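You operate a simulated robot arm through the tools that you are given. There is no shell and no other tool.

The job below is to be done with a simulated robot arm. You get a single attempt, and the scene is never put back.

## Task
Put things in order on the top of the prep fridge. At the end: the beige tortilla stack in a steel ring from the top of the prep fridge is on the grey scrap tray; the green lime half from the top of the prep fridge stands where the clear flask stood; the beige chicken taco stands where the beige tortilla stack in a steel ring stood; the clear flask stands where the beige chicken taco stood; whatever was shut is shut again. Leave all else as you found it, and nothing knocked over.

It is judged by the outcome, as a careful person would: the job done as asked, and still so three seconds after it is handed in. It fails if anything else is knocked over, pushed out of place, dropped, spilled or broken.

## Robot
A 6-joint arm with a two-finger parallel gripper, fixed in place. Base frame: the origin is at the foot of the arm, x ahead of it, y to its left, z up; the work surface is at about z = 0. Units: mm, degrees, N and s.
With the tool pointing down near the work surface it reaches from about 180 to 460 mm from the base axis. Its first joint turns from -70.0 to 70.0 degrees. Payload 1.9 kg.
The tool frame sits at the grasp point between the pads (the TCP): z along the fingers, y along the line on which they close. The tips reach 23 mm beyond it. The gripper opens to 94 mm. The fingers are 38 mm wide and 10 mm thick; the gripper's body (54 by 96 mm) begins 39 mm behind the TCP.
Orientation is told as [roll, pitch, yaw] about the base's x, y, z axes, in that order, counted from this pose: with the fingers straight down and closing along the base's y, the tool's x points along the base's -x, its y along +y and its z along -z.

## Interface
- The arm moves only by the tool jog_arm. Its argument "series" is one flat list of numbers, 7 for each row, row after row: the shift along the tool's x, y, z in units of 100 mm (1.0 is 100 mm), then the turn, a rotation vector about the tool's x, y, z in units of 120 degrees (1.0 is 120 degrees), then the gripper command, from -1 (fully open) to 1 (shut), values between in proportion. In form: [x, y, z, ax, ay, az, jaw, x, y, z, ax, ay, az, jaw, ...]. A call has 1 to 20 rows; each row is the pose to reach, as a shift and turn from the pose commanded when the call began, along the tool's axes at that moment. A call with a number of a shift or a turn outside -1 to 1 is refused whole. A row lasts 0.2 s, in which the tool goes at most 50 mm and 8.6 degrees; a call with a longer step from one row to the next is refused whole, and so is a gripper value outside its range. A pose out of reach is approached as far as the arm can. The call stops where the force on the tool passes 40 N (or 10 N more than at its start, if that is more) or the arm is blocked; 0.2 s more then pass. Each finger travels about 108 mm/s and halts on what it meets, pressing with about 25 N; the grip force reading is that of the motor and also rises with nothing between the fingers. The clock runs only during rows and for 0.2 s after the last one: add rows that repeat a pose to give the fingers time. The reply holds the time, the measured pose of the TCP, the force on the tool along the base axes, the opening and the grip force, in the units named above and with some noise, with the torque about the TCP (base axes, N m) and any sound that the robot's microphone picked up.
- Cameras (640 x 400 px; columns grow to the right, rows downward): "scene" is fixed at [58.9, 318.9, 414.8]; the picture's right is [-0.71, -0.71, 0.00], its down [-0.47, 0.47, -0.75] and it looks along [0.53, -0.53, -0.66] (base axes); focal length 214 px, centre (320, 200). "wrist" rides on the gripper at [86, 16, -74] in the tool frame; the picture's right is [-0.18, 0.98, 0.00], its down [-0.58, -0.11, -0.81] and it looks along [-0.79, -0.15, 0.59] (tool axes); focal length 243 px, centre (320, 200). There is no depth. A picture from a camera that has moved, and an enlarged one, comes with that camera's place and axes in the base frame and with its lens.
- capture(camera): a new picture of that camera. The clock stands still meanwhile.
- close_up(camera, box): a new picture of the part [left, top, right, bottom] of that camera's present view, enlarged. The clock stands still meanwhile.
- hand_in(): hands the job in; it is judged then, once.

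Places have to be worked out from the pictures, the camera data and where the tool is seen. Open the gripper and draw the arm clear of the work before you hand the job in, unless the task says otherwise.

The tools are called after ">>>" by a JSON object that holds its "name" and its "arguments". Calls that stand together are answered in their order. jog_arm: Moves the arm, as the interface text tells. Its arguments: {"type":"object","properties":{"series":{"type":"array","items":{"type":"number"}}},"required":["series"]} The other tools are called the same way: capture (camera) takes a picture; close_up (camera, box) takes an enlarged picture of a part of a camera's view; hand_in () hands the job in.

At the start:

```text
time_s: 0.0
tcp_pos: [259.3, 133.8, 341.3]
orientation: [0.1, 0.0, 0.0]
contact_force: [-0.4, 0.4, -0.3]
torque: [0.03, 0.0, -0.05]
gripper_width: 93.8
grip_force: 0.0
```

scene: 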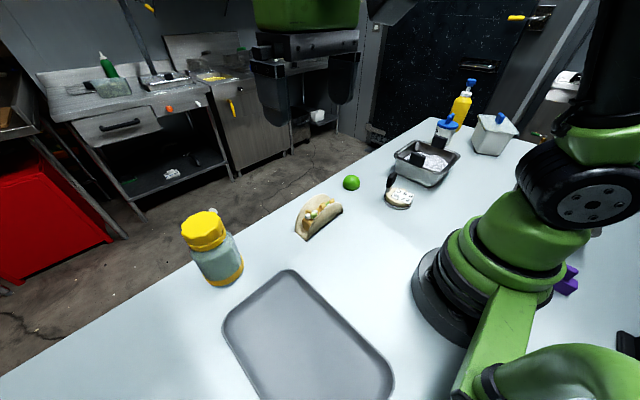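
wrist: 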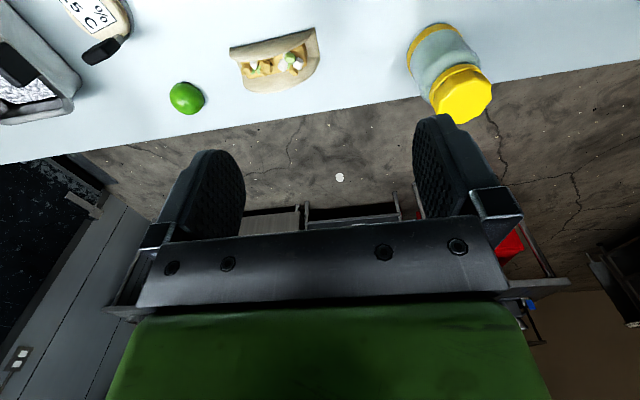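

I start by taking enlarged pictures of the work surface to identify and locate the objects.

>>> {"name": "close_up", "arguments": {"camera": "scene", "box": [160, 150, 480, 350]}}

>>> {"name": "close_up", "arguments": {"camera": "scene", "box": [340, 70, 580, 220]}}

>>> {"name": "close_up", "arguments": {"camera": "wrist", "box": [0, 0, 320, 200]}}

>>> {"name": "close_up", "arguments": {"camera": "wrist", "box": [320, 0, 640, 200]}}

```text
2.00 times, centred on (320, 250) of scene
camera zoom: at [58.9, 318.9, 414.8], right [-0.71, -0.71, 0.0], down [-0.47, 0.47, -0.75], along [0.53, -0.53, -0.66], focal length 429 px, centre (320, 100)
```

zoom: 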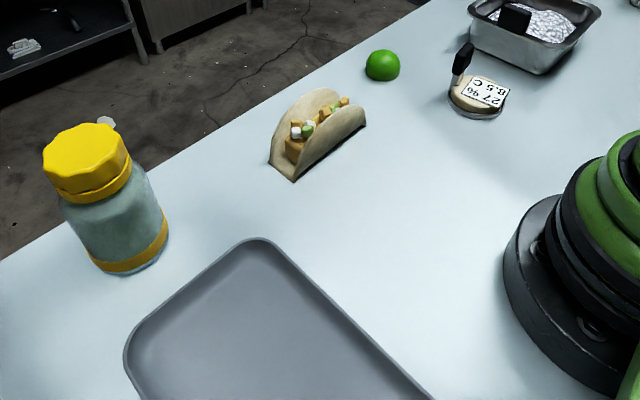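

```text
2.67 times, centred on (460, 145) of scene
camera zoom: at [58.9, 318.9, 414.8], right [-0.71, -0.71, 0.0], down [-0.47, 0.47, -0.75], along [0.53, -0.53, -0.66], focal length 572 px, centre (-53, 347)
```

zoom: 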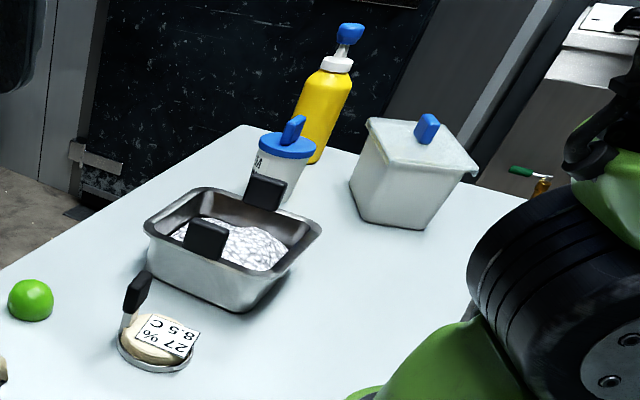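

```text
2.00 times, centred on (160, 100) of wrist
camera zoom: at [173.2, 150.3, 415.9], right [0.18, 0.98, 0.0], down [0.58, -0.11, 0.81], along [0.79, -0.15, -0.59], focal length 485 px, centre (640, 400)
```

zoom: 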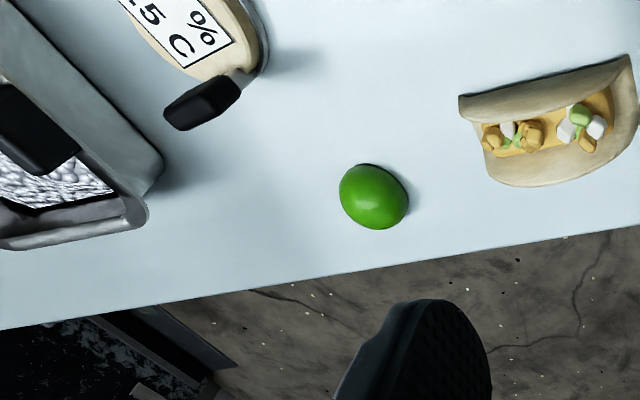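

```text
2.00 times, centred on (480, 100) of wrist
camera zoom: at [173.2, 150.3, 415.9], right [0.18, 0.98, 0.0], down [0.58, -0.11, 0.81], along [0.79, -0.15, -0.59], focal length 485 px, centre (0, 400)
```

zoom: 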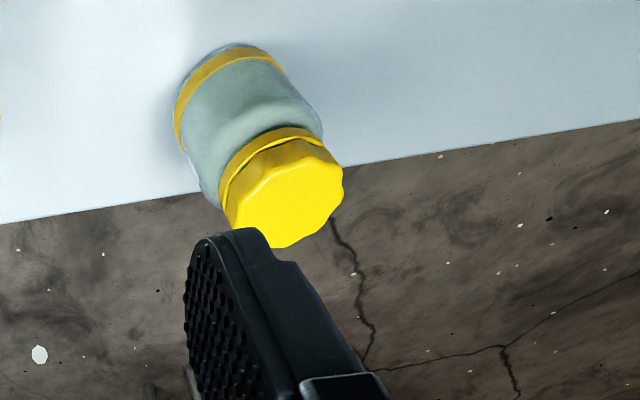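

The first pictures give rough places: flask about (363, 294), taco (324, 57), lime (359, -120), tortilla ring (228, -172), and the tray spanning x 30–276, y 190–350. I zoom in further to see shapes, handles and sizes.

>>> {"name": "close_up", "arguments": {"camera": "scene", "box": [340, 150, 440, 220]}}

>>> {"name": "close_up", "arguments": {"camera": "scene", "box": [170, 200, 260, 290]}}

>>> {"name": "close_up", "arguments": {"camera": "scene", "box": [280, 180, 360, 250]}}

>>> {"name": "close_up", "arguments": {"camera": "scene", "box": [200, 250, 420, 400]}}

```text
5.71 times, centred on (390, 185) of scene
camera zoom: at [58.9, 318.9, 414.8], right [-0.71, -0.71, 0.0], down [-0.47, 0.47, -0.75], along [0.53, -0.53, -0.66], focal length 1226 px, centre (-80, 286)
```

zoom: 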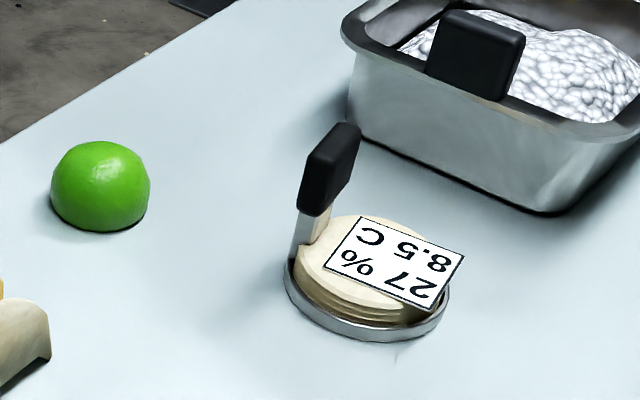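

```text
4.44 times, centred on (215, 245) of scene
camera zoom: at [58.9, 318.9, 414.8], right [-0.71, -0.71, 0.0], down [-0.47, 0.47, -0.75], along [0.53, -0.53, -0.66], focal length 953 px, centre (787, 0)
```

zoom: 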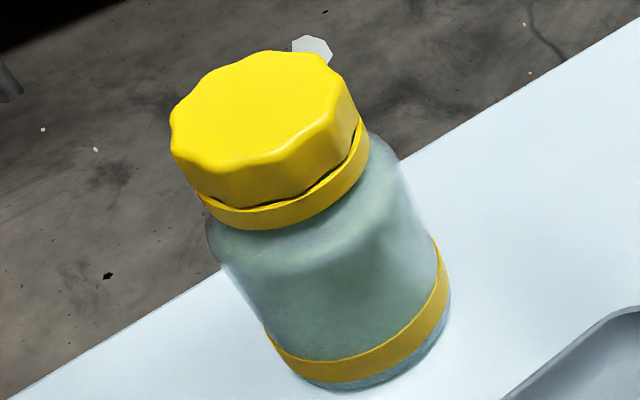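

```text
5.71 times, centred on (320, 215) of scene
camera zoom: at [58.9, 318.9, 414.8], right [-0.71, -0.71, 0.0], down [-0.47, 0.47, -0.75], along [0.53, -0.53, -0.66], focal length 1226 px, centre (320, 114)
```

zoom: 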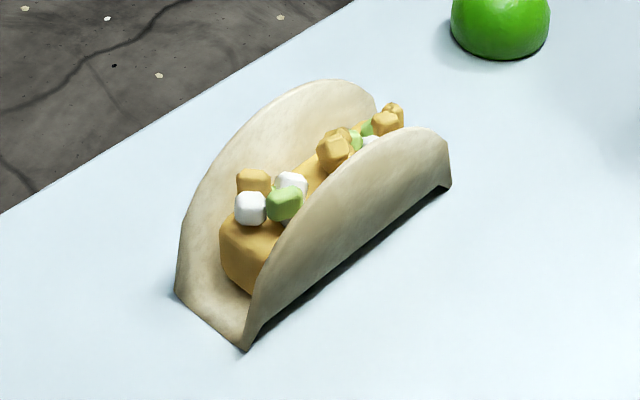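

```text
2.67 times, centred on (310, 325) of scene
camera zoom: at [58.9, 318.9, 414.8], right [-0.71, -0.71, 0.0], down [-0.47, 0.47, -0.75], along [0.53, -0.53, -0.66], focal length 572 px, centre (347, -133)
```

zoom: 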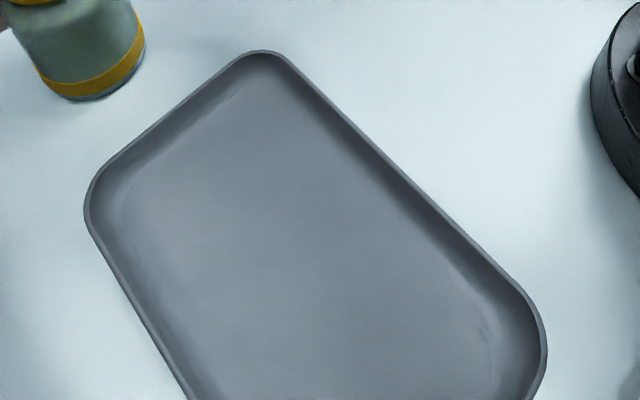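

The tortilla ring has a black upright handle at its rim near (261, -160). The flask is roughly 75 mm across and centred near (369, 290), and the taco lies along y at about (331, 46). I turn the wrist to look toward -y and move lower to see the ring and its handle better.

>>> {"name": "jog_arm", "arguments": {"series": [0, -0.083, 0.083, 0, 0, 0.0625, -1, 0, -0.167, 0.167, 0, 0, 0.125, -1, 0, -0.25, 0.25, 0, 0, 0.1875, -1, 0, -0.333, 0.333, 0, 0, 0.25, -1, 0, -0.417, 0.417, 0, 0, 0.3125, -1, 0, -0.5, 0.5, 0, 0, 0.375, -1, 0, -0.583, 0.583, 0, 0, 0.4375, -1, 0, -0.667, 0.667, 0, 0, 0.5, -1, 0, -0.75, 0.75, 0, 0, 0.5625, -1, 0, -0.833, 0.833, 0, 0, 0.625, -1, 0, -0.917, 0.917, 0, 0, 0.6875, -1, 0, -1, 1, 0, 0, 0.75, -1]}}

```text
time_s: 2.6
tcp_pos: [260.1, 33.2, 239.0]
orientation: [0.1, 0.1, -90.2]
contact_force: [-1.0, 0.0, -0.5]
torque: [-0.03, 0.03, 0.01]
gripper_width: 93.9
grip_force: 0.0
```

The arm followed as planned and is at yaw -90. I take a wrist picture toward the tortilla ring.

>>> {"name": "capture", "arguments": {"camera": "wrist"}}

>>> {"name": "capture", "arguments": {"camera": "scene"}}

```text
taken
camera wrist: at [276.3, 119.8, 315.7], right [0.98, -0.19, 0.0], down [-0.11, -0.58, 0.81], along [-0.15, -0.79, -0.59], focal length 243 px, centre (320, 200)
```

wrist: 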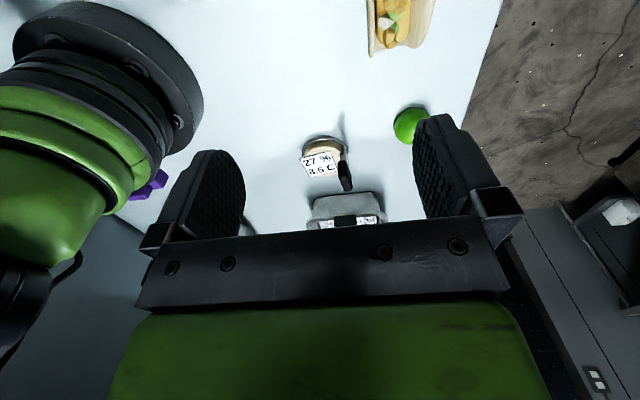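

```text
taken
```

scene: 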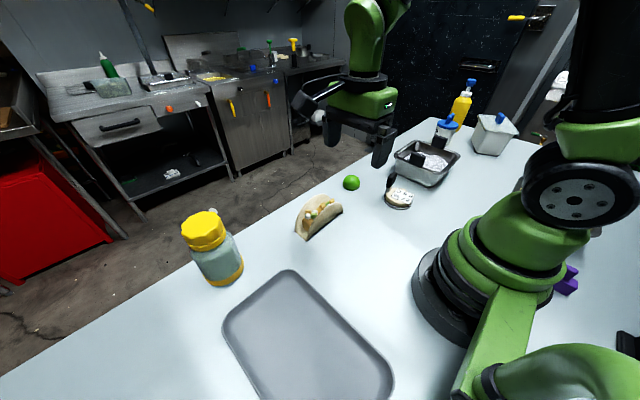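

I zoom in on the ring, lime and taco from this view.

>>> {"name": "close_up", "arguments": {"camera": "wrist", "box": [280, 110, 400, 210]}}

>>> {"name": "close_up", "arguments": {"camera": "wrist", "box": [340, 0, 480, 150]}}

```text
4.00 times, centred on (340, 160) of wrist
camera zoom: at [276.3, 119.8, 315.7], right [0.98, -0.19, 0.0], down [-0.11, -0.58, 0.81], along [-0.15, -0.79, -0.59], focal length 970 px, centre (240, 360)
```

zoom: 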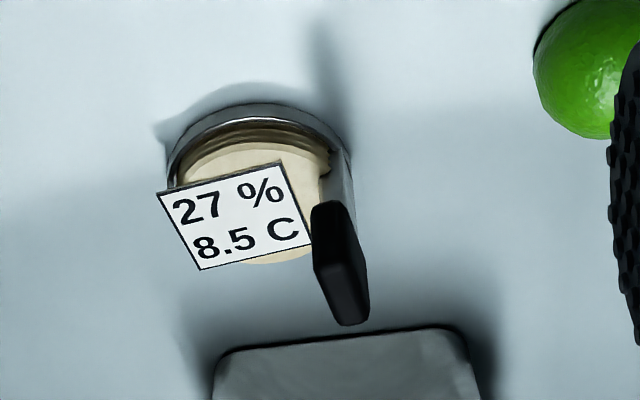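

```text
2.67 times, centred on (410, 75) of wrist
camera zoom: at [276.3, 119.8, 315.7], right [0.98, -0.19, 0.0], down [-0.11, -0.58, 0.81], along [-0.15, -0.79, -0.59], focal length 647 px, centre (80, 533)
```

zoom: 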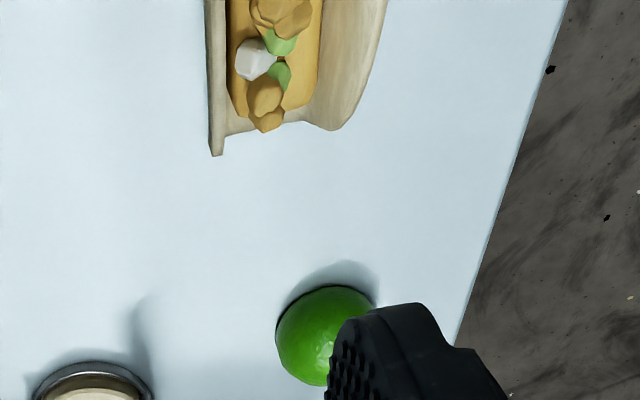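

I zoom in further on the handle from both cameras to determine its facing.

>>> {"name": "close_up", "arguments": {"camera": "scene", "box": [378, 165, 422, 213]}}

>>> {"name": "close_up", "arguments": {"camera": "wrist", "box": [318, 130, 382, 195]}}

```text
8.33 times, centred on (400, 189) of scene
camera zoom: at [58.9, 318.9, 414.8], right [-0.71, -0.71, 0.0], down [-0.47, 0.47, -0.75], along [0.53, -0.53, -0.66], focal length 1787 px, centre (-347, 292)
```

zoom: 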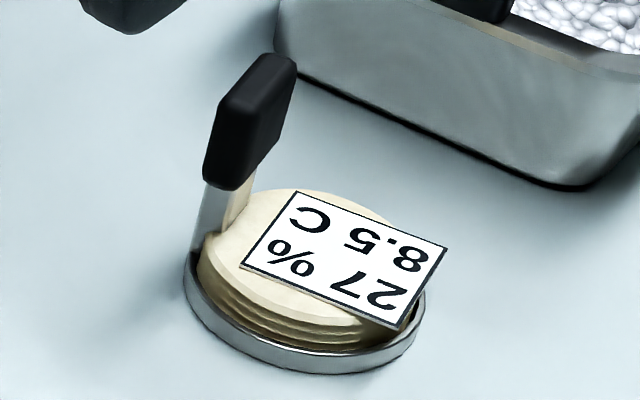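

```text
6.15 times, centred on (350, 162) of wrist
camera zoom: at [276.3, 119.8, 315.7], right [0.98, -0.19, 0.0], down [-0.11, -0.58, 0.81], along [-0.15, -0.79, -0.59], focal length 1493 px, centre (135, 431)
```

zoom: 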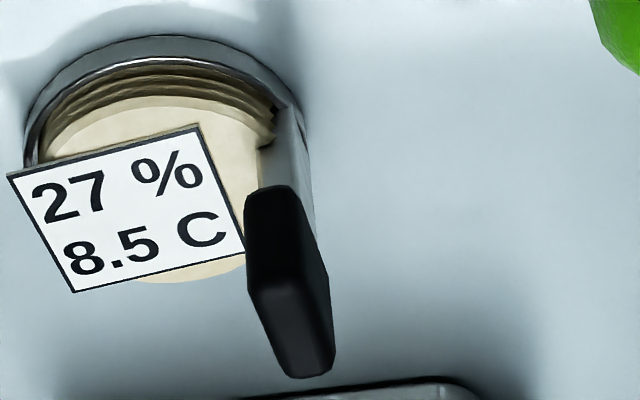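

Both views agree: the ring centre is near (229.5, -172) with radius about 40. Its black handle, about 11 mm thick and 30 mm wide along y, is centred at (262, -166) with its top at z≈78. I move over it while still high.

>>> {"name": "jog_arm", "arguments": {"series": [-0.2, 0, 0.1, 0, 0, 0, -1, -0.4, 0.01, 0.2, 0, 0, 0, -1, -0.6, 0.01, 0.3, 0, 0, 0, -1, -0.8, 0.02, 0.4, 0, 0, 0, -1, -1.0, 0.02, 0.5, 0, 0, 0, -1]}}

>>> {"name": "jog_arm", "arguments": {"series": [-0.2, 0, 0.1, 0, 0, -0.02, -1, -0.4, 0, 0.2, 0, 0, -0.04, -1, -0.6, 0, 0.3, 0, 0, -0.06, -1, -0.8, 0, 0.38, 0, 0, -0.077, -1, -0.98, 0, 0.38, 0, 0, -0.077, -1, -0.98, 0, 0.38, 0, 0, -0.077, -1]}}

>>> {"name": "capture", "arguments": {"camera": "wrist"}}

>>> {"name": "close_up", "arguments": {"camera": "scene", "box": [340, 90, 460, 215]}}

```text
time_s: 3.8
tcp_pos: [260.7, -66.4, 192.5]
orientation: [0.0, 0.2, -90.0]
contact_force: [0.9, -0.5, 0.3]
torque: [0.01, 0.02, -0.01]
gripper_width: 93.9
grip_force: 0.2
```

```text
time_s: 5.2
tcp_pos: [262.1, -161.0, 153.5]
orientation: [0.0, 0.0, -80.7]
contact_force: [-0.1, -0.6, 0.7]
torque: [-0.02, -0.01, 0.0]
gripper_width: 94.3
grip_force: 0.1
```

```text
taken
camera wrist: at [263.8, -74.3, 228.7], right [1.0, -0.02, 0.0], down [-0.01, -0.59, 0.81], along [-0.02, -0.81, -0.59], focal length 243 px, centre (320, 200)
```

wrist: 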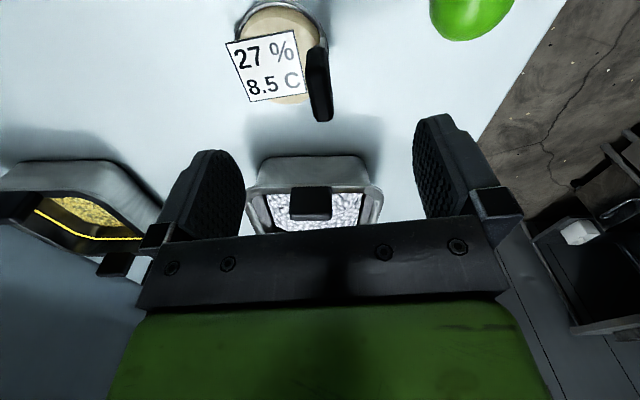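

```text
3.20 times, centred on (400, 152) of scene
camera zoom: at [58.9, 318.9, 414.8], right [-0.71, -0.71, 0.0], down [-0.47, 0.47, -0.75], along [0.53, -0.53, -0.66], focal length 686 px, centre (64, 352)
```

zoom: 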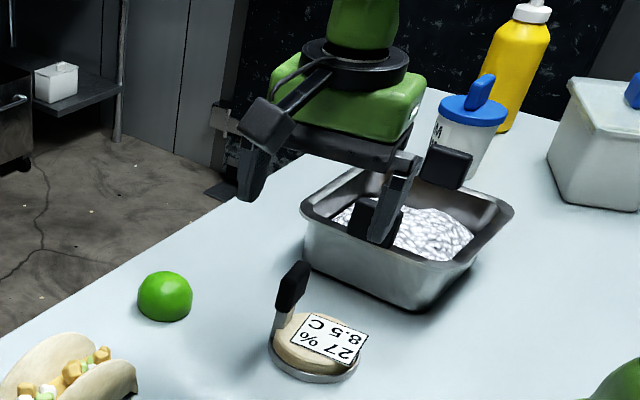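

The view from here fits the estimate: the handle lies between the fingers' lines of approach and the pan is well clear. I descend to TCP z≈66 with the jaws open.

>>> {"name": "jog_arm", "arguments": {"series": [-0.05, 0, 0.2, 0, 0, 0, -1, -0.05, 0, 0.4, 0, 0, 0, -1, -0.05, 0, 0.6, 0, 0, 0, -1, -0.05, 0, 0.75, 0, 0, 0, -1, -0.05, 0, 0.87, 0, 0, 0, -1]}}

>>> {"name": "capture", "arguments": {"camera": "wrist"}}

>>> {"name": "close_up", "arguments": {"camera": "scene", "box": [340, 120, 460, 215]}}

```text
time_s: 6.4
tcp_pos: [264.5, -168.9, 67.3]
orientation: [-0.1, 0.0, -80.8]
contact_force: [-0.6, -0.6, -0.4]
torque: [0.01, -0.02, 0.02]
gripper_width: 94.0
grip_force: 0.1
```

```text
taken
camera wrist: at [266.4, -81.1, 142.3], right [1.0, -0.02, 0.0], down [-0.01, -0.59, 0.81], along [-0.02, -0.81, -0.59], focal length 243 px, centre (320, 200)
```

wrist: 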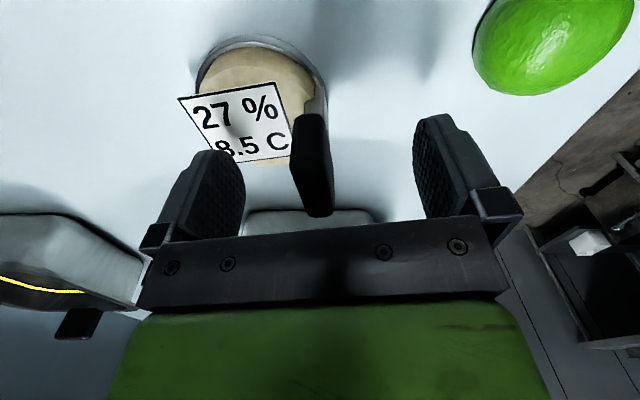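

```text
4.21 times, centred on (400, 168) of scene
camera zoom: at [58.9, 318.9, 414.8], right [-0.71, -0.71, 0.0], down [-0.47, 0.47, -0.75], along [0.53, -0.53, -0.66], focal length 903 px, centre (-17, 337)
```

zoom: 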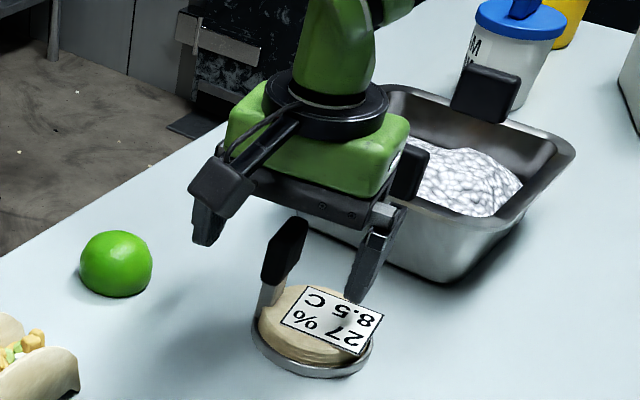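

The handle sits about 2 mm to the -x side of the jaw centre. I shift slightly, go 3 mm lower and close on the handle.

>>> {"name": "jog_arm", "arguments": {"series": [0.01, -0.02, 0.03, 0, 0, 0, -1, 0.01, -0.02, 0.03, 0, 0, 0, -0.5, 0.01, -0.02, 0.03, 0, 0, 0, 0, 0.01, -0.02, 0.03, 0, 0, 0, 0.5, 0.01, -0.02, 0.03, 0, 0, 0, 1, 0.01, -0.02, 0.03, 0, 0, 0, 1, 0.01, -0.02, 0.03, 0, 0, 0, 1]}}

>>> {"name": "capture", "arguments": {"camera": "wrist"}}

>>> {"name": "close_up", "arguments": {"camera": "scene", "box": [340, 120, 460, 215]}}

```text
time_s: 8.0
tcp_pos: [262.7, -168.1, 62.4]
orientation: [-0.1, 0.0, -80.7]
contact_force: [0.1, -0.2, 0.7]
torque: [-0.01, 0.01, -0.03]
gripper_width: 14.7
grip_force: 25.4
```

```text
taken
camera wrist: at [264.1, -80.0, 138.8], right [1.0, -0.02, 0.0], down [-0.01, -0.59, 0.81], along [-0.02, -0.81, -0.59], focal length 243 px, centre (320, 200)
```

wrist: 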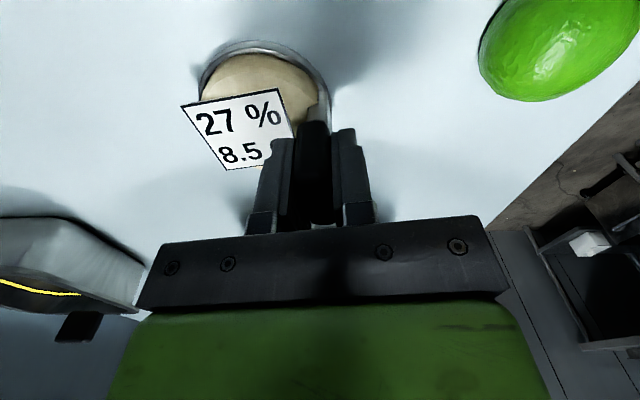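

```text
4.21 times, centred on (400, 168) of scene
camera zoom: at [58.9, 318.9, 414.8], right [-0.71, -0.71, 0.0], down [-0.47, 0.47, -0.75], along [0.53, -0.53, -0.66], focal length 903 px, centre (-17, 337)
```

zoom: 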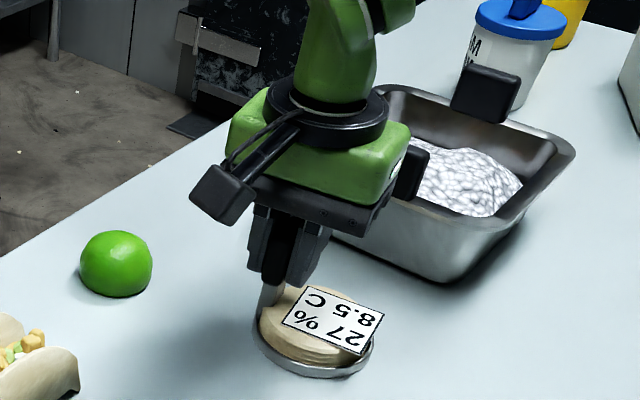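

The handle is gripped (14.7 mm wide, 25 N) and the ring has not shifted. I lift 40 mm gently and check.

>>> {"name": "jog_arm", "arguments": {"series": [0, 0, -0.05, 0, 0, 0, 1, 0, 0, -0.15, 0, 0, 0, 1, 0, 0, -0.25, 0, 0, 0, 1, 0, 0, -0.4, 0, 0, 0, 1, 0, 0, -0.4, 0, 0, 0, 1]}}

>>> {"name": "close_up", "arguments": {"camera": "scene", "box": [340, 120, 460, 215]}}

```text
time_s: 9.2
tcp_pos: [259.7, -168.3, 102.6]
orientation: [-0.1, 0.1, -80.7]
contact_force: [0.4, 0.4, -1.0]
torque: [-0.01, -0.06, 0.01]
gripper_width: 14.4
grip_force: 25.1
```

```text
4.21 times, centred on (400, 168) of scene
camera zoom: at [58.9, 318.9, 414.8], right [-0.71, -0.71, 0.0], down [-0.47, 0.47, -0.75], along [0.53, -0.53, -0.66], focal length 903 px, centre (-17, 337)
```

zoom: 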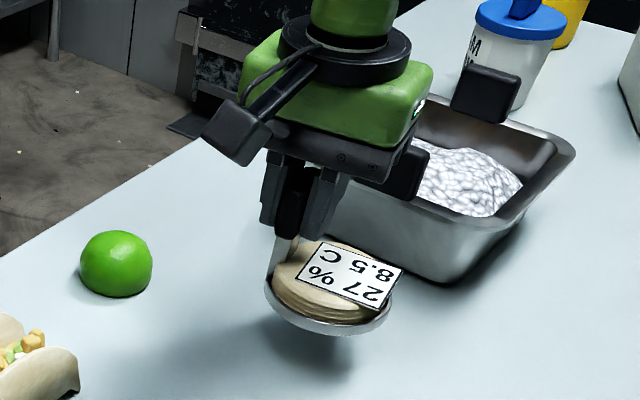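

The whole ring with its tortillas came up level. I raise it to about z=195 and carry it in the -x/+y direction toward the tray.

>>> {"name": "jog_arm", "arguments": {"series": [0, 0, -0.25, 0, 0, 0, 1, 0, 0, -0.5, 0, 0, 0, 1, 0, 0, -0.75, 0, 0, 0, 1, 0.1, 0, -0.93, 0, 0, 0, 1, 0.3, 0, -0.93, 0, 0, 0, 1, 0.5, 0, -0.93, 0, 0, 0, 1, 0.75, 0, -0.93, 0, 0, 0, 1, 1.0, 0, -0.93, 0, 0, 0, 1]}}

>>> {"name": "jog_arm", "arguments": {"series": [0.25, 0, 0, 0, 0, 0, 1, 0.5, 0, 0, 0, 0, 0, 1, 0.75, 0, 0, 0, 0, 0, 1, 1.0, 0, 0, 0, 0, 0, 1]}}

>>> {"name": "jog_arm", "arguments": {"series": [0.25, 0, 0, 0, 0, 0, 1, 0.5, 0, 0, 0, 0, 0, 1, 0.75, 0, 0, 0, 0, 0, 1, 1.0, 0, 0, 0, 0, 0, 1]}}

>>> {"name": "jog_arm", "arguments": {"series": [0.15, 0.01, 0, 0, 0, -0.0556, 1, 0.3, 0.03, 0, 0, 0, -0.111, 1, 0.5, 0.05, 0, 0, 0, -0.167, 1, 0.7, 0.06, 0, 0, 0, -0.222, 1, 0.9, 0.08, 0, 0, 0, -0.278, 1, 0.98, 0.09, 0, 0, 0, -0.333, 1, 0.98, 0.09, 0, 0, 0, -0.333, 1]}}

>>> {"name": "capture", "arguments": {"camera": "scene"}}

>>> {"name": "capture", "arguments": {"camera": "wrist"}}

```text
time_s: 11.0
tcp_pos: [245.3, -70.4, 194.9]
orientation: [0.1, 0.1, -80.7]
contact_force: [-0.3, 0.4, -0.4]
torque: [0.02, -0.05, 0.01]
gripper_width: 14.6
grip_force: 25.1
```

```text
time_s: 12.0
tcp_pos: [227.3, 29.7, 194.8]
orientation: [0.1, 0.0, -80.8]
contact_force: [1.4, 0.9, -1.5]
torque: [-0.01, -0.02, 0.02]
gripper_width: 14.7
grip_force: 24.6
```

```text
time_s: 13.0
tcp_pos: [213.8, 130.3, 197.6]
orientation: [0.1, 0.1, -80.9]
contact_force: [-0.1, -0.6, -1.6]
torque: [0.03, -0.01, -0.04]
gripper_width: 14.7
grip_force: 25.4
```

```text
time_s: 14.6
tcp_pos: [205.7, 225.5, 195.6]
orientation: [0.0, 0.1, -40.8]
contact_force: [0.2, -0.4, -1.2]
torque: [-0.01, -0.03, 0.01]
gripper_width: 14.7
grip_force: 25.0
```

```text
taken
```

scene: 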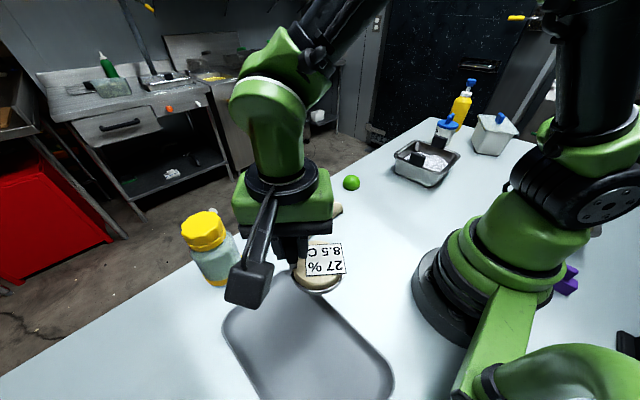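

```text
taken
camera wrist: at [149.9, 294.7, 270.5], right [0.78, 0.63, 0.0], down [0.37, -0.46, 0.81], along [0.5, -0.63, -0.59], focal length 243 px, centre (320, 200)
```

wrist: 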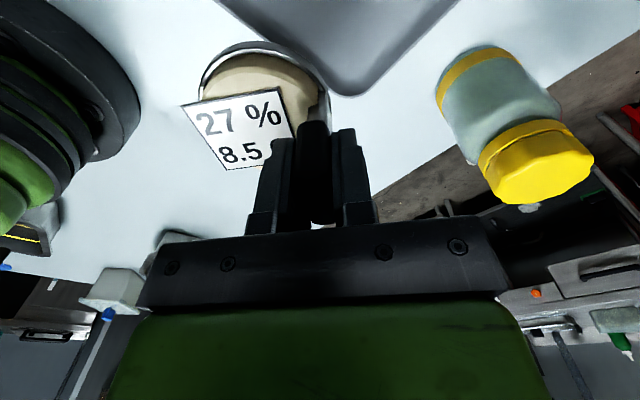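

The ring is held steady. I move a further 62 mm in +y so that the ring is over the tray interior, then lower to TCP z≈100.

>>> {"name": "jog_arm", "arguments": {"series": [0.135, 0.156, 0, 0, 0, 0, 1, 0.27, 0.313, 0, 0, 0, 0, 1, 0.405, 0.469, 0, 0, 0, 0, 1, 0.405, 0.469, 0.2, 0, 0, 0, 1, 0.405, 0.469, 0.4, 0, 0, 0, 1, 0.405, 0.469, 0.6, 0, 0, 0, 1, 0.405, 0.469, 0.8, 0, 0, 0, 1, 0.405, 0.469, 0.95, 0, 0, 0, 1, 0.405, 0.469, 0.95, 0, 0, 0, 1]}}

>>> {"name": "capture", "arguments": {"camera": "scene"}}

>>> {"name": "capture", "arguments": {"camera": "wrist"}}

```text
time_s: 16.6
tcp_pos: [208.3, 287.6, 100.3]
orientation: [0.1, 0.0, -40.7]
contact_force: [0.1, -0.2, -0.8]
torque: [-0.01, -0.02, 0.0]
gripper_width: 14.6
grip_force: 24.8
```

```text
taken
```

scene: 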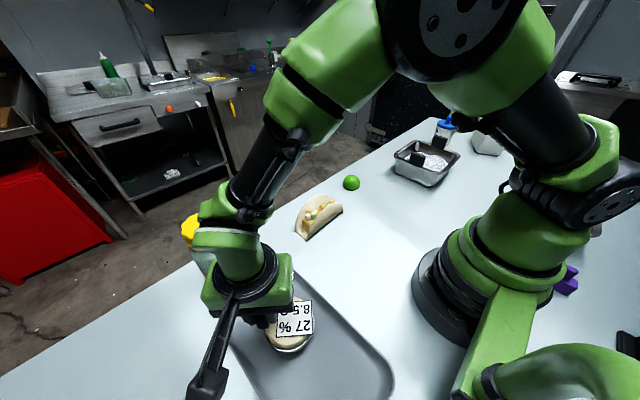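

```text
taken
camera wrist: at [151.7, 356.9, 175.7], right [0.78, 0.62, 0.0], down [0.37, -0.46, 0.81], along [0.5, -0.63, -0.59], focal length 243 px, centre (320, 200)
```

wrist: 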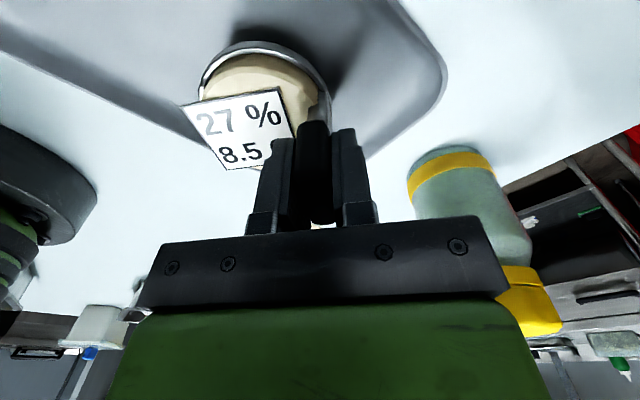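

The ring hangs above the tray's interior with margin to the rims. I lower to about z=71, then in small steps to feel the contact.

>>> {"name": "jog_arm", "arguments": {"series": [0, 0, 0.1, 0, 0, 0, 1, 0, 0, 0.2, 0, 0, 0, 1, 0, 0, 0.29, 0, 0, 0, 1, 0, 0, 0.29, 0, 0, 0, 1]}}

>>> {"name": "jog_arm", "arguments": {"series": [0, 0, 0.01, 0, 0, 0, 1, 0, 0, 0.02, 0, 0, 0, 1, 0, 0, 0.02, 0, 0, 0, 1]}}

>>> {"name": "close_up", "arguments": {"camera": "scene", "box": [220, 270, 380, 390]}}

```text
time_s: 17.6
tcp_pos: [206.3, 288.2, 71.2]
orientation: [0.1, 0.0, -40.8]
contact_force: [0.0, 0.2, -0.6]
torque: [0.02, -0.02, -0.02]
gripper_width: 14.9
grip_force: 24.7
```

```text
time_s: 18.4
tcp_pos: [206.1, 288.9, 69.2]
orientation: [0.1, 0.0, -40.8]
contact_force: [-0.2, 0.8, -0.9]
torque: [0.02, -0.01, -0.01]
gripper_width: 14.9
grip_force: 25.2
```

```text
3.33 times, centred on (300, 330) of scene
camera zoom: at [58.9, 318.9, 414.8], right [-0.71, -0.71, 0.0], down [-0.47, 0.47, -0.75], along [0.53, -0.53, -0.66], focal length 715 px, centre (387, -233)
```

zoom: 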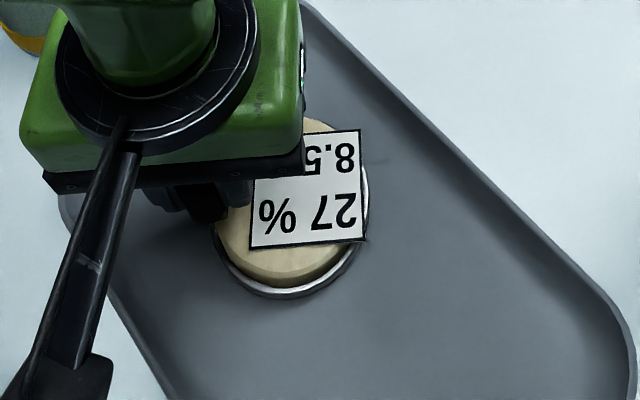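

No contact yet at z≈69. I continue in 1–2 mm steps.

>>> {"name": "jog_arm", "arguments": {"series": [0, 0, 0.01, 0, 0, 0, 1, 0, 0, 0.02, 0, 0, 0, 1, 0, 0, 0.02, 0, 0, 0, 1]}}

>>> {"name": "jog_arm", "arguments": {"series": [0, 0, 0.01, 0, 0, 0, 1, 0, 0, 0.01, 0, 0, 0, 1]}}

```text
time_s: 19.2
tcp_pos: [206.6, 288.7, 68.0]
orientation: [0.1, -0.1, -40.8]
contact_force: [-1.3, -6.8, 19.9]
torque: [-0.47, 0.17, 0.03]
gripper_width: 14.6
grip_force: 25.0
```

```text
time_s: 19.8
tcp_pos: [205.6, 288.5, 67.1]
orientation: [0.3, 0.0, -40.8]
contact_force: [-0.3, 0.9, 33.3]
torque: [-0.49, 0.39, -0.02]
gripper_width: 15.1
grip_force: 24.9
```

Contact was made at about z≈68 and the force is now 33 N. I back off 2 mm to relieve it before opening.

>>> {"name": "jog_arm", "arguments": {"series": [0, 0, -0.01, 0, 0, 0, 1, 0, 0, -0.02, 0, 0, 0, 1]}}

```text
time_s: 20.4
tcp_pos: [204.6, 287.2, 66.8]
orientation: [-0.3, -0.1, -40.8]
contact_force: [0.3, 0.4, -0.3]
torque: [0.05, 0.01, 0.02]
gripper_width: 14.9
grip_force: 24.6
```

The load is off. I open to about 40 mm slowly and rise straight up.

>>> {"name": "jog_arm", "arguments": {"series": [0, 0, 0, 0, 0, 0, 0.7, 0, 0, 0, 0, 0, 0, 0.5, 0, 0, 0, 0, 0, 0, 0.3, 0, 0, 0, 0, 0, 0, 0.15, 0, 0, 0, 0, 0, 0, 0.15]}}

>>> {"name": "capture", "arguments": {"camera": "wrist"}}

```text
time_s: 21.6
tcp_pos: [205.3, 288.3, 69.6]
orientation: [0.1, 0.0, -40.8]
contact_force: [-0.2, -0.3, 0.0]
torque: [0.01, 0.02, -0.04]
gripper_width: 39.8
grip_force: 0.0
```

```text
taken
camera wrist: at [150.2, 356.3, 144.0], right [0.78, 0.62, 0.0], down [0.37, -0.46, 0.81], along [0.5, -0.63, -0.59], focal length 243 px, centre (320, 200)
```

wrist: 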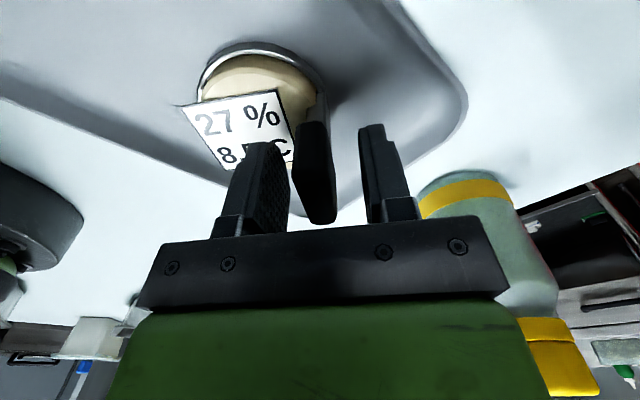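

The handle is free between the fingers. I rise 100 mm and look again.

>>> {"name": "jog_arm", "arguments": {"series": [0, 0, -0.15, 0, 0, 0, 0.15, 0, 0, -0.4, 0, 0, 0, 0.15, 0, 0, -0.65, 0, 0, 0, 0.15, 0, 0, -0.9, 0, 0, 0, 0.0, 0, 0, -1.0, 0, 0, 0, -0.5, 0, 0, -1.0, 0, 0, 0, -1]}}

>>> {"name": "capture", "arguments": {"camera": "wrist"}}

>>> {"name": "capture", "arguments": {"camera": "scene"}}

```text
time_s: 23.0
tcp_pos: [205.6, 287.0, 170.1]
orientation: [0.2, 0.0, -40.8]
contact_force: [-0.8, -0.3, 0.3]
torque: [0.01, 0.01, 0.01]
gripper_width: 93.9
grip_force: 0.1
```

```text
taken
camera wrist: at [149.9, 355.5, 244.5], right [0.78, 0.62, 0.0], down [0.37, -0.46, 0.81], along [0.5, -0.63, -0.59], focal length 243 px, centre (320, 200)
```

wrist: 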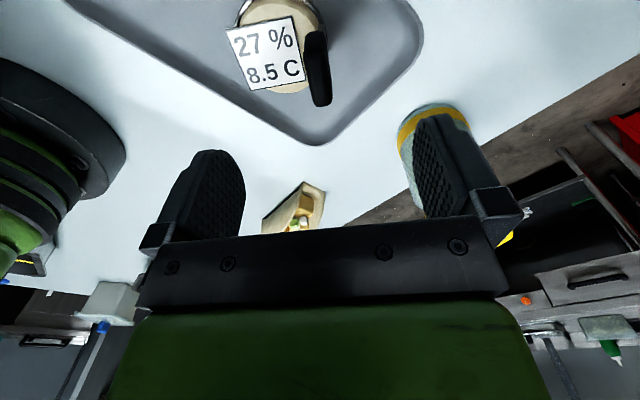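

```text
taken
```

scene: 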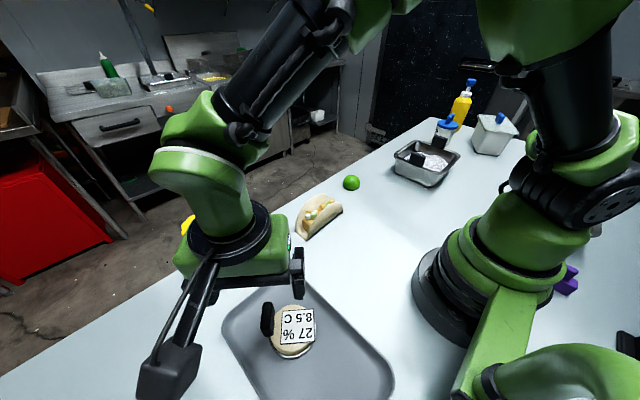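

The ring stands on the tray. Next is the taco: I move toward it with the jaws turned to close along x (yaw -90) and look at it from the +y side.

>>> {"name": "jog_arm", "arguments": {"series": [-0.19, -0.044, -0.1, 0, 0, 0, -1, -0.38, -0.088, -0.2, 0, 0, 0, -1, -0.57, -0.132, -0.3, 0, 0, 0, -1, -0.76, -0.176, -0.3, 0, 0, 0, -1, -0.948, -0.2185, -0.3, 0, 0, 0, -1]}}

>>> {"name": "jog_arm", "arguments": {"series": [-0.135, -0.031, 0, 0, 0, 0.0586, -1, -0.27, -0.062, 0, 0, 0, 0.117, -1, -0.405, -0.094, 0, 0, 0, 0.176, -1, -0.54, -0.125, 0, 0, 0, 0.234, -1, -0.675, -0.156, 0, 0, 0, 0.293, -1, -0.81, -0.187, 0, 0, 0, 0.351, -1, -0.948, -0.2185, 0, 0, 0, 0.41, -1, -0.948, -0.2185, 0, 0, 0, 0.41, -1]}}

>>> {"name": "capture", "arguments": {"camera": "wrist"}}

>>> {"name": "close_up", "arguments": {"camera": "wrist", "box": [260, 60, 420, 200]}}

```text
time_s: 24.2
tcp_pos: [264.0, 206.9, 199.8]
orientation: [0.1, 0.0, -40.8]
contact_force: [-0.1, -0.1, 1.2]
torque: [-0.01, -0.02, -0.01]
gripper_width: 94.1
grip_force: 0.1
```

```text
time_s: 26.0
tcp_pos: [321.5, 129.9, 199.6]
orientation: [-0.1, 0.0, -90.1]
contact_force: [0.8, 0.2, 0.9]
torque: [0.0, 0.01, 0.01]
gripper_width: 94.0
grip_force: 0.1
```

```text
taken
camera wrist: at [337.8, 217.1, 275.0], right [0.98, -0.19, 0.0], down [-0.11, -0.58, 0.81], along [-0.15, -0.79, -0.59], focal length 243 px, centre (320, 200)
```

wrist: 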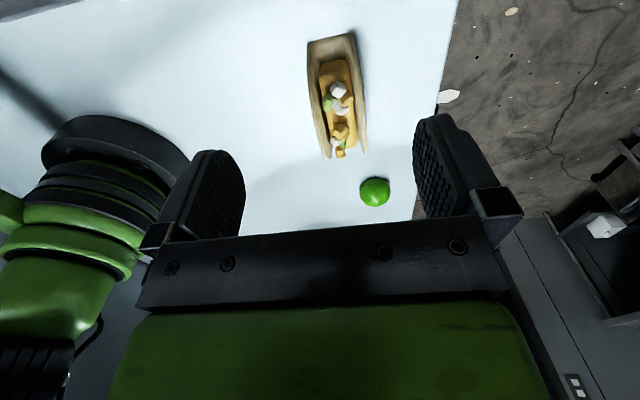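

```text
2.86 times, centred on (340, 130) of wrist
camera zoom: at [337.8, 217.1, 275.0], right [0.98, -0.19, 0.0], down [-0.11, -0.58, 0.81], along [-0.15, -0.79, -0.59], focal length 693 px, centre (263, 400)
```

zoom: 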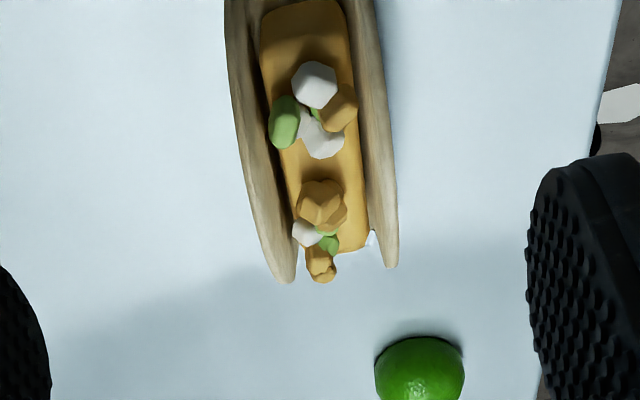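

From both cameras the taco spans x≈306–354 and y≈-20 to 116, so its centre is near (330, 48), with height about 60 mm. I move over it and descend partway to check alignment.

>>> {"name": "jog_arm", "arguments": {"series": [-0.2, 0.02, 0.1, 0, 0, 0, -1, -0.4, 0.04, 0.2, 0, 0, 0, -1, -0.6, 0.06, 0.35, 0, 0, 0, -1, -0.82, 0.085, 0.5, 0, 0, 0, -1, -0.82, 0.085, 0.7, 0, 0, 0, -1, -0.82, 0.085, 0.9, 0, 0, 0, -1, -0.82, 0.085, 0.9, 0, 0, 0, -1]}}

>>> {"name": "capture", "arguments": {"camera": "wrist"}}

>>> {"name": "close_up", "arguments": {"camera": "scene", "box": [260, 130, 380, 250]}}

```text
time_s: 27.6
tcp_pos: [329.3, 49.8, 108.1]
orientation: [0.0, 0.0, -90.0]
contact_force: [0.4, 0.0, 1.1]
torque: [0.03, 0.02, -0.04]
gripper_width: 94.3
grip_force: 0.1
```

```text
taken
camera wrist: at [346.0, 135.2, 183.4], right [0.98, -0.18, 0.0], down [-0.11, -0.58, 0.81], along [-0.15, -0.79, -0.59], focal length 243 px, centre (320, 200)
```

wrist: 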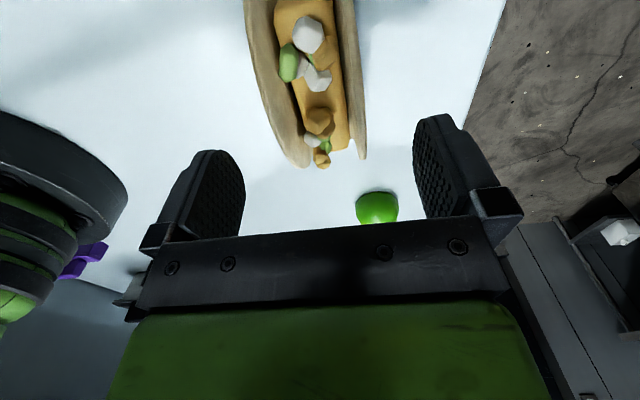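

```text
3.33 times, centred on (320, 190) of scene
camera zoom: at [58.9, 318.9, 414.8], right [-0.71, -0.71, 0.0], down [-0.47, 0.47, -0.75], along [0.53, -0.53, -0.66], focal length 715 px, centre (320, 233)
```

zoom: 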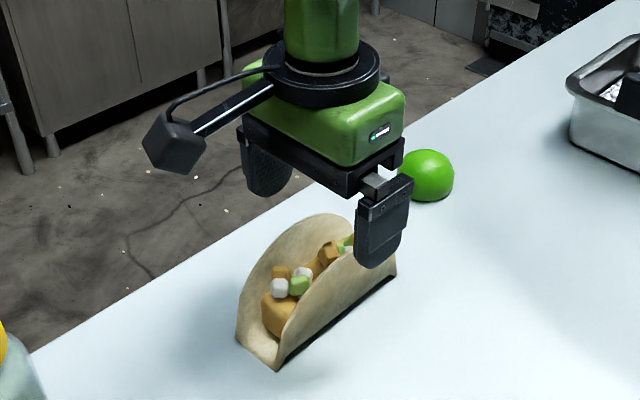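

Alignment looks right, with the taco midline near x≈330 between the open fingers. I descend to z≈38.

>>> {"name": "jog_arm", "arguments": {"series": [-0.02, 0, 0.2, 0, 0, 0, -1, -0.02, 0, 0.4, 0, 0, 0, -1, -0.02, 0, 0.55, 0, 0, 0, -1, -0.02, 0, 0.7, 0, 0, 0, -1, -0.02, 0, 0.7, 0, 0, 0, -1]}}

>>> {"name": "capture", "arguments": {"camera": "wrist"}}

>>> {"name": "close_up", "arguments": {"camera": "scene", "box": [260, 150, 380, 250]}}

```text
time_s: 28.8
tcp_pos: [327.9, 47.6, 39.3]
orientation: [0.1, -0.1, -90.0]
contact_force: [0.0, 0.1, 0.0]
torque: [-0.01, 0.01, -0.01]
gripper_width: 94.1
grip_force: 0.1
```

```text
taken
camera wrist: at [343.7, 134.4, 115.0], right [0.98, -0.18, 0.0], down [-0.11, -0.58, 0.81], along [-0.15, -0.79, -0.59], focal length 243 px, centre (320, 200)
```

wrist: 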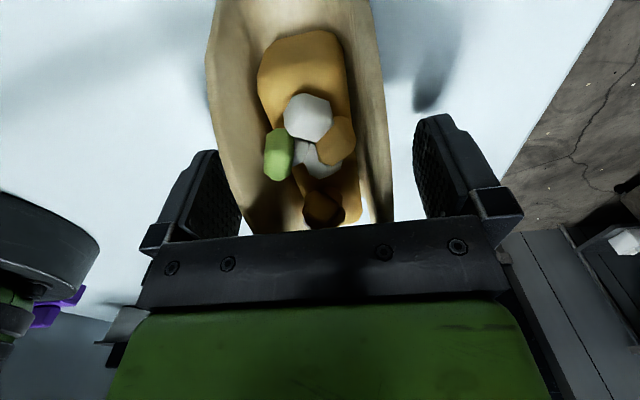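

```text
4.00 times, centred on (320, 200) of scene
camera zoom: at [58.9, 318.9, 414.8], right [-0.71, -0.71, 0.0], down [-0.47, 0.47, -0.75], along [0.53, -0.53, -0.66], focal length 858 px, centre (320, 200)
```

zoom: 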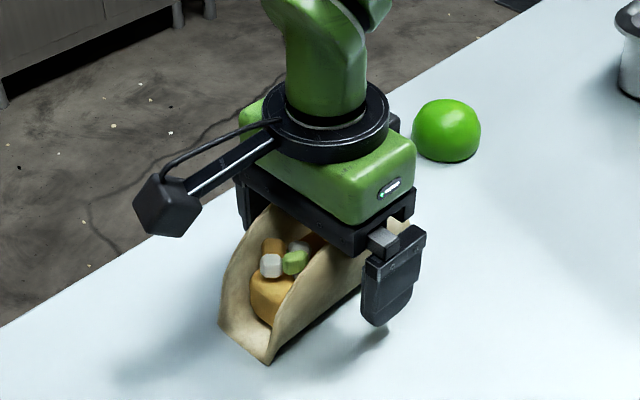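

I zoom in to verify that the left finger clears the taco's wall.

>>> {"name": "close_up", "arguments": {"camera": "wrist", "box": [130, 60, 450, 260]}}

>>> {"name": "close_up", "arguments": {"camera": "scene", "box": [300, 180, 380, 240]}}

```text
2.00 times, centred on (290, 160) of wrist
camera zoom: at [343.7, 134.4, 115.0], right [0.98, -0.18, 0.0], down [-0.11, -0.58, 0.81], along [-0.15, -0.79, -0.59], focal length 485 px, centre (380, 280)
```

zoom: 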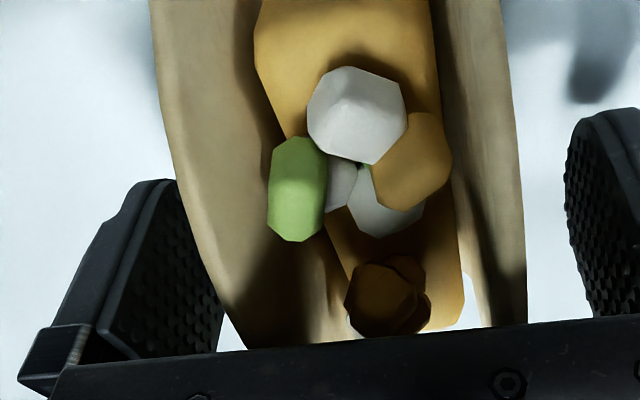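

```text
6.67 times, centred on (340, 210) of scene
camera zoom: at [58.9, 318.9, 414.8], right [-0.71, -0.71, 0.0], down [-0.47, 0.47, -0.75], along [0.53, -0.53, -0.66], focal length 1430 px, centre (187, 133)
```

zoom: 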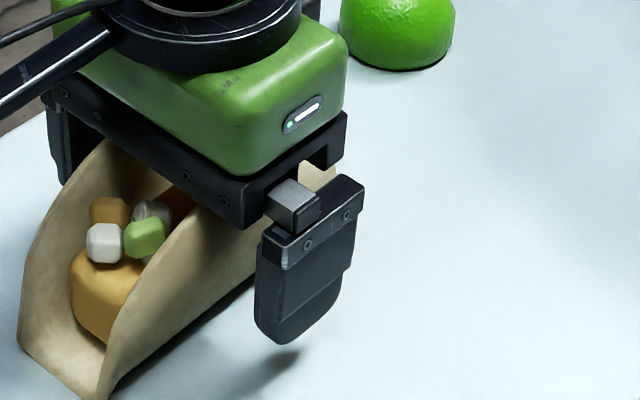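

The taco lies between both fingers without contact. I close the jaws on it.

>>> {"name": "jog_arm", "arguments": {"series": [0, 0, 0, 0, 0, 0, -0.7, 0, 0, 0, 0, 0, 0, -0.4, 0, 0, 0, 0, 0, 0, -0.1, 0, 0, 0, 0, 0, 0, 0.2, 0, 0, 0, 0, 0, 0, 0.6, 0, 0, 0, 0, 0, 0, 1, 0, 0, 0, 0, 0, 0, 1]}}

>>> {"name": "capture", "arguments": {"camera": "wrist"}}

>>> {"name": "close_up", "arguments": {"camera": "scene", "box": [260, 150, 380, 250]}}

```text
time_s: 30.4
tcp_pos: [327.4, 47.7, 39.7]
orientation: [0.1, 0.0, -90.0]
contact_force: [1.9, 0.3, 2.4]
torque: [-0.06, 0.0, -0.02]
gripper_width: 41.3
grip_force: 24.8
```

```text
taken
camera wrist: at [343.7, 134.4, 115.3], right [0.98, -0.18, 0.0], down [-0.11, -0.58, 0.81], along [-0.15, -0.79, -0.59], focal length 243 px, centre (320, 200)
```

wrist: 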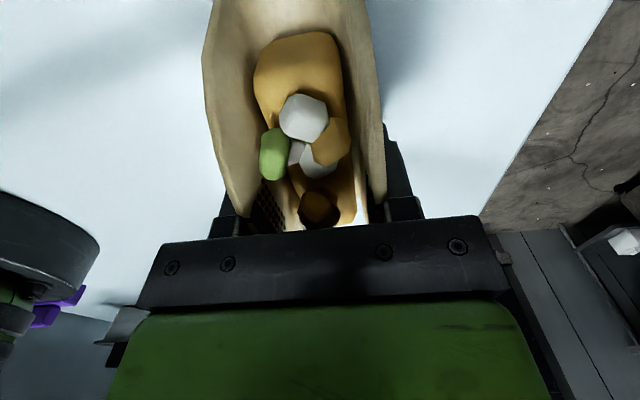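

```text
4.00 times, centred on (320, 200) of scene
camera zoom: at [58.9, 318.9, 414.8], right [-0.71, -0.71, 0.0], down [-0.47, 0.47, -0.75], along [0.53, -0.53, -0.66], focal length 858 px, centre (320, 200)
```

zoom: 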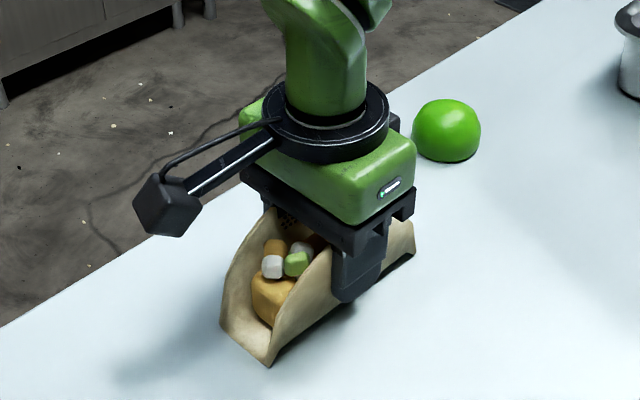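

It is gripped at 41 mm with 25 N and the taco hasn't moved. I lift gently and check.

>>> {"name": "jog_arm", "arguments": {"series": [0, 0, -0.05, 0, 0, 0, 1, 0, 0, -0.15, 0, 0, 0, 1, 0, 0, -0.3, 0, 0, 0, 1, 0, 0, -0.45, 0, 0, 0, 1, 0, 0, -0.45, 0, 0, 0, 1]}}

>>> {"name": "close_up", "arguments": {"camera": "scene", "box": [260, 130, 380, 250]}}

```text
time_s: 31.6
tcp_pos: [328.0, 46.7, 83.8]
orientation: [0.0, 0.0, -89.9]
contact_force: [-0.4, 0.2, -0.9]
torque: [-0.02, 0.03, -0.05]
gripper_width: 41.5
grip_force: 25.6
```

```text
3.33 times, centred on (320, 190) of scene
camera zoom: at [58.9, 318.9, 414.8], right [-0.71, -0.71, 0.0], down [-0.47, 0.47, -0.75], along [0.53, -0.53, -0.66], focal length 715 px, centre (320, 233)
```

zoom: 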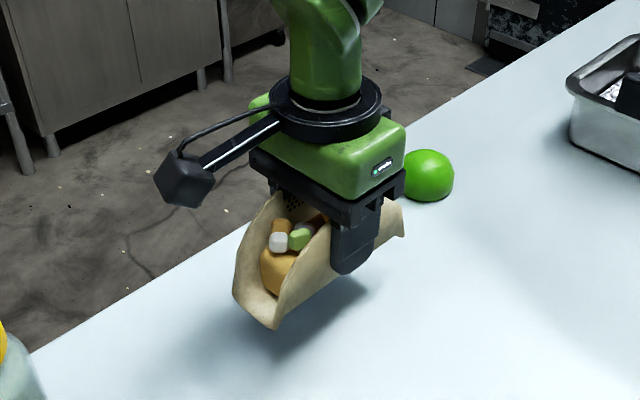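

The taco is held level. I raise it to z≈130 and carry it to above the ring's former place, TCP target (227.5, -172).

>>> {"name": "jog_arm", "arguments": {"series": [0, 0, -0.2, 0, 0, 0, 1, 0, 0, -0.46, 0, 0, 0, 1, -0.2, -0.1, -0.46, 0, 0, 0, 1, -0.4, -0.2, -0.46, 0, 0, 0, 1, -0.6, -0.3, -0.46, 0, 0, 0, 1, -0.8, -0.4, -0.46, 0, 0, 0, 1, -1.0, -0.5, -0.46, 0, 0, 0, 1]}}

>>> {"name": "jog_arm", "arguments": {"series": [-0.2, -0.1, 0, 0, 0, 0, 1, -0.4, -0.2, 0, 0, 0, 0, 1, -0.6, -0.3, 0, 0, 0, 0, 1, -0.8, -0.4, 0, 0, 0, 0, 1, -1.0, -0.5, 0, 0, 0, 0, 1, -1.0, -0.5, 0, 0, 0, 0, 1]}}

>>> {"name": "capture", "arguments": {"camera": "wrist"}}

>>> {"name": "capture", "arguments": {"camera": "scene"}}

```text
time_s: 33.2
tcp_pos: [276.2, -53.3, 129.1]
orientation: [0.0, 0.1, -89.9]
contact_force: [0.1, -0.4, -1.9]
torque: [-0.01, -0.01, -0.01]
gripper_width: 41.6
grip_force: 24.8
```

```text
time_s: 34.6
tcp_pos: [230.1, -153.3, 130.9]
orientation: [0.0, 0.0, -90.0]
contact_force: [0.3, 0.3, -0.4]
torque: [0.01, 0.02, 0.01]
gripper_width: 41.7
grip_force: 24.9
```

```text
taken
camera wrist: at [246.2, -66.7, 205.2], right [0.98, -0.18, 0.0], down [-0.11, -0.58, 0.81], along [-0.15, -0.79, -0.59], focal length 243 px, centre (320, 200)
```

wrist: 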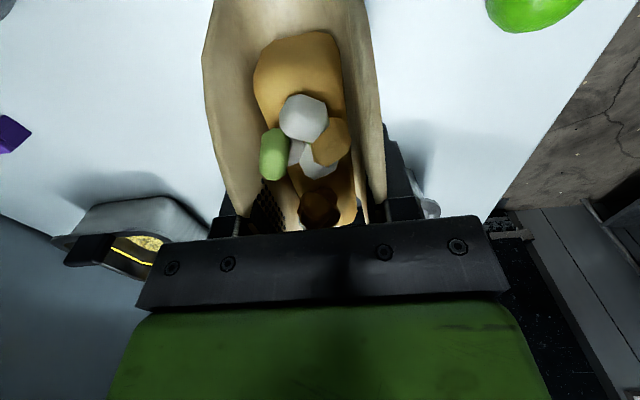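

```text
taken
```

scene: 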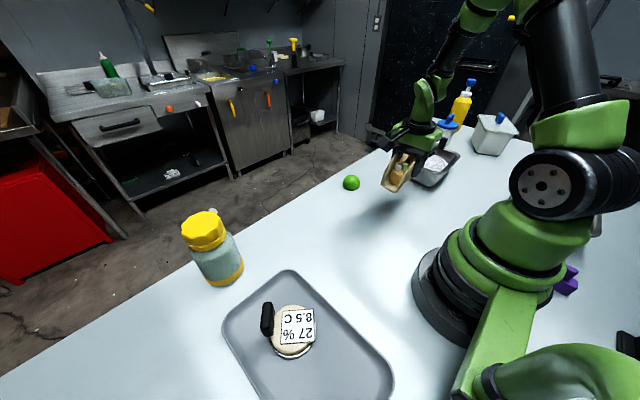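

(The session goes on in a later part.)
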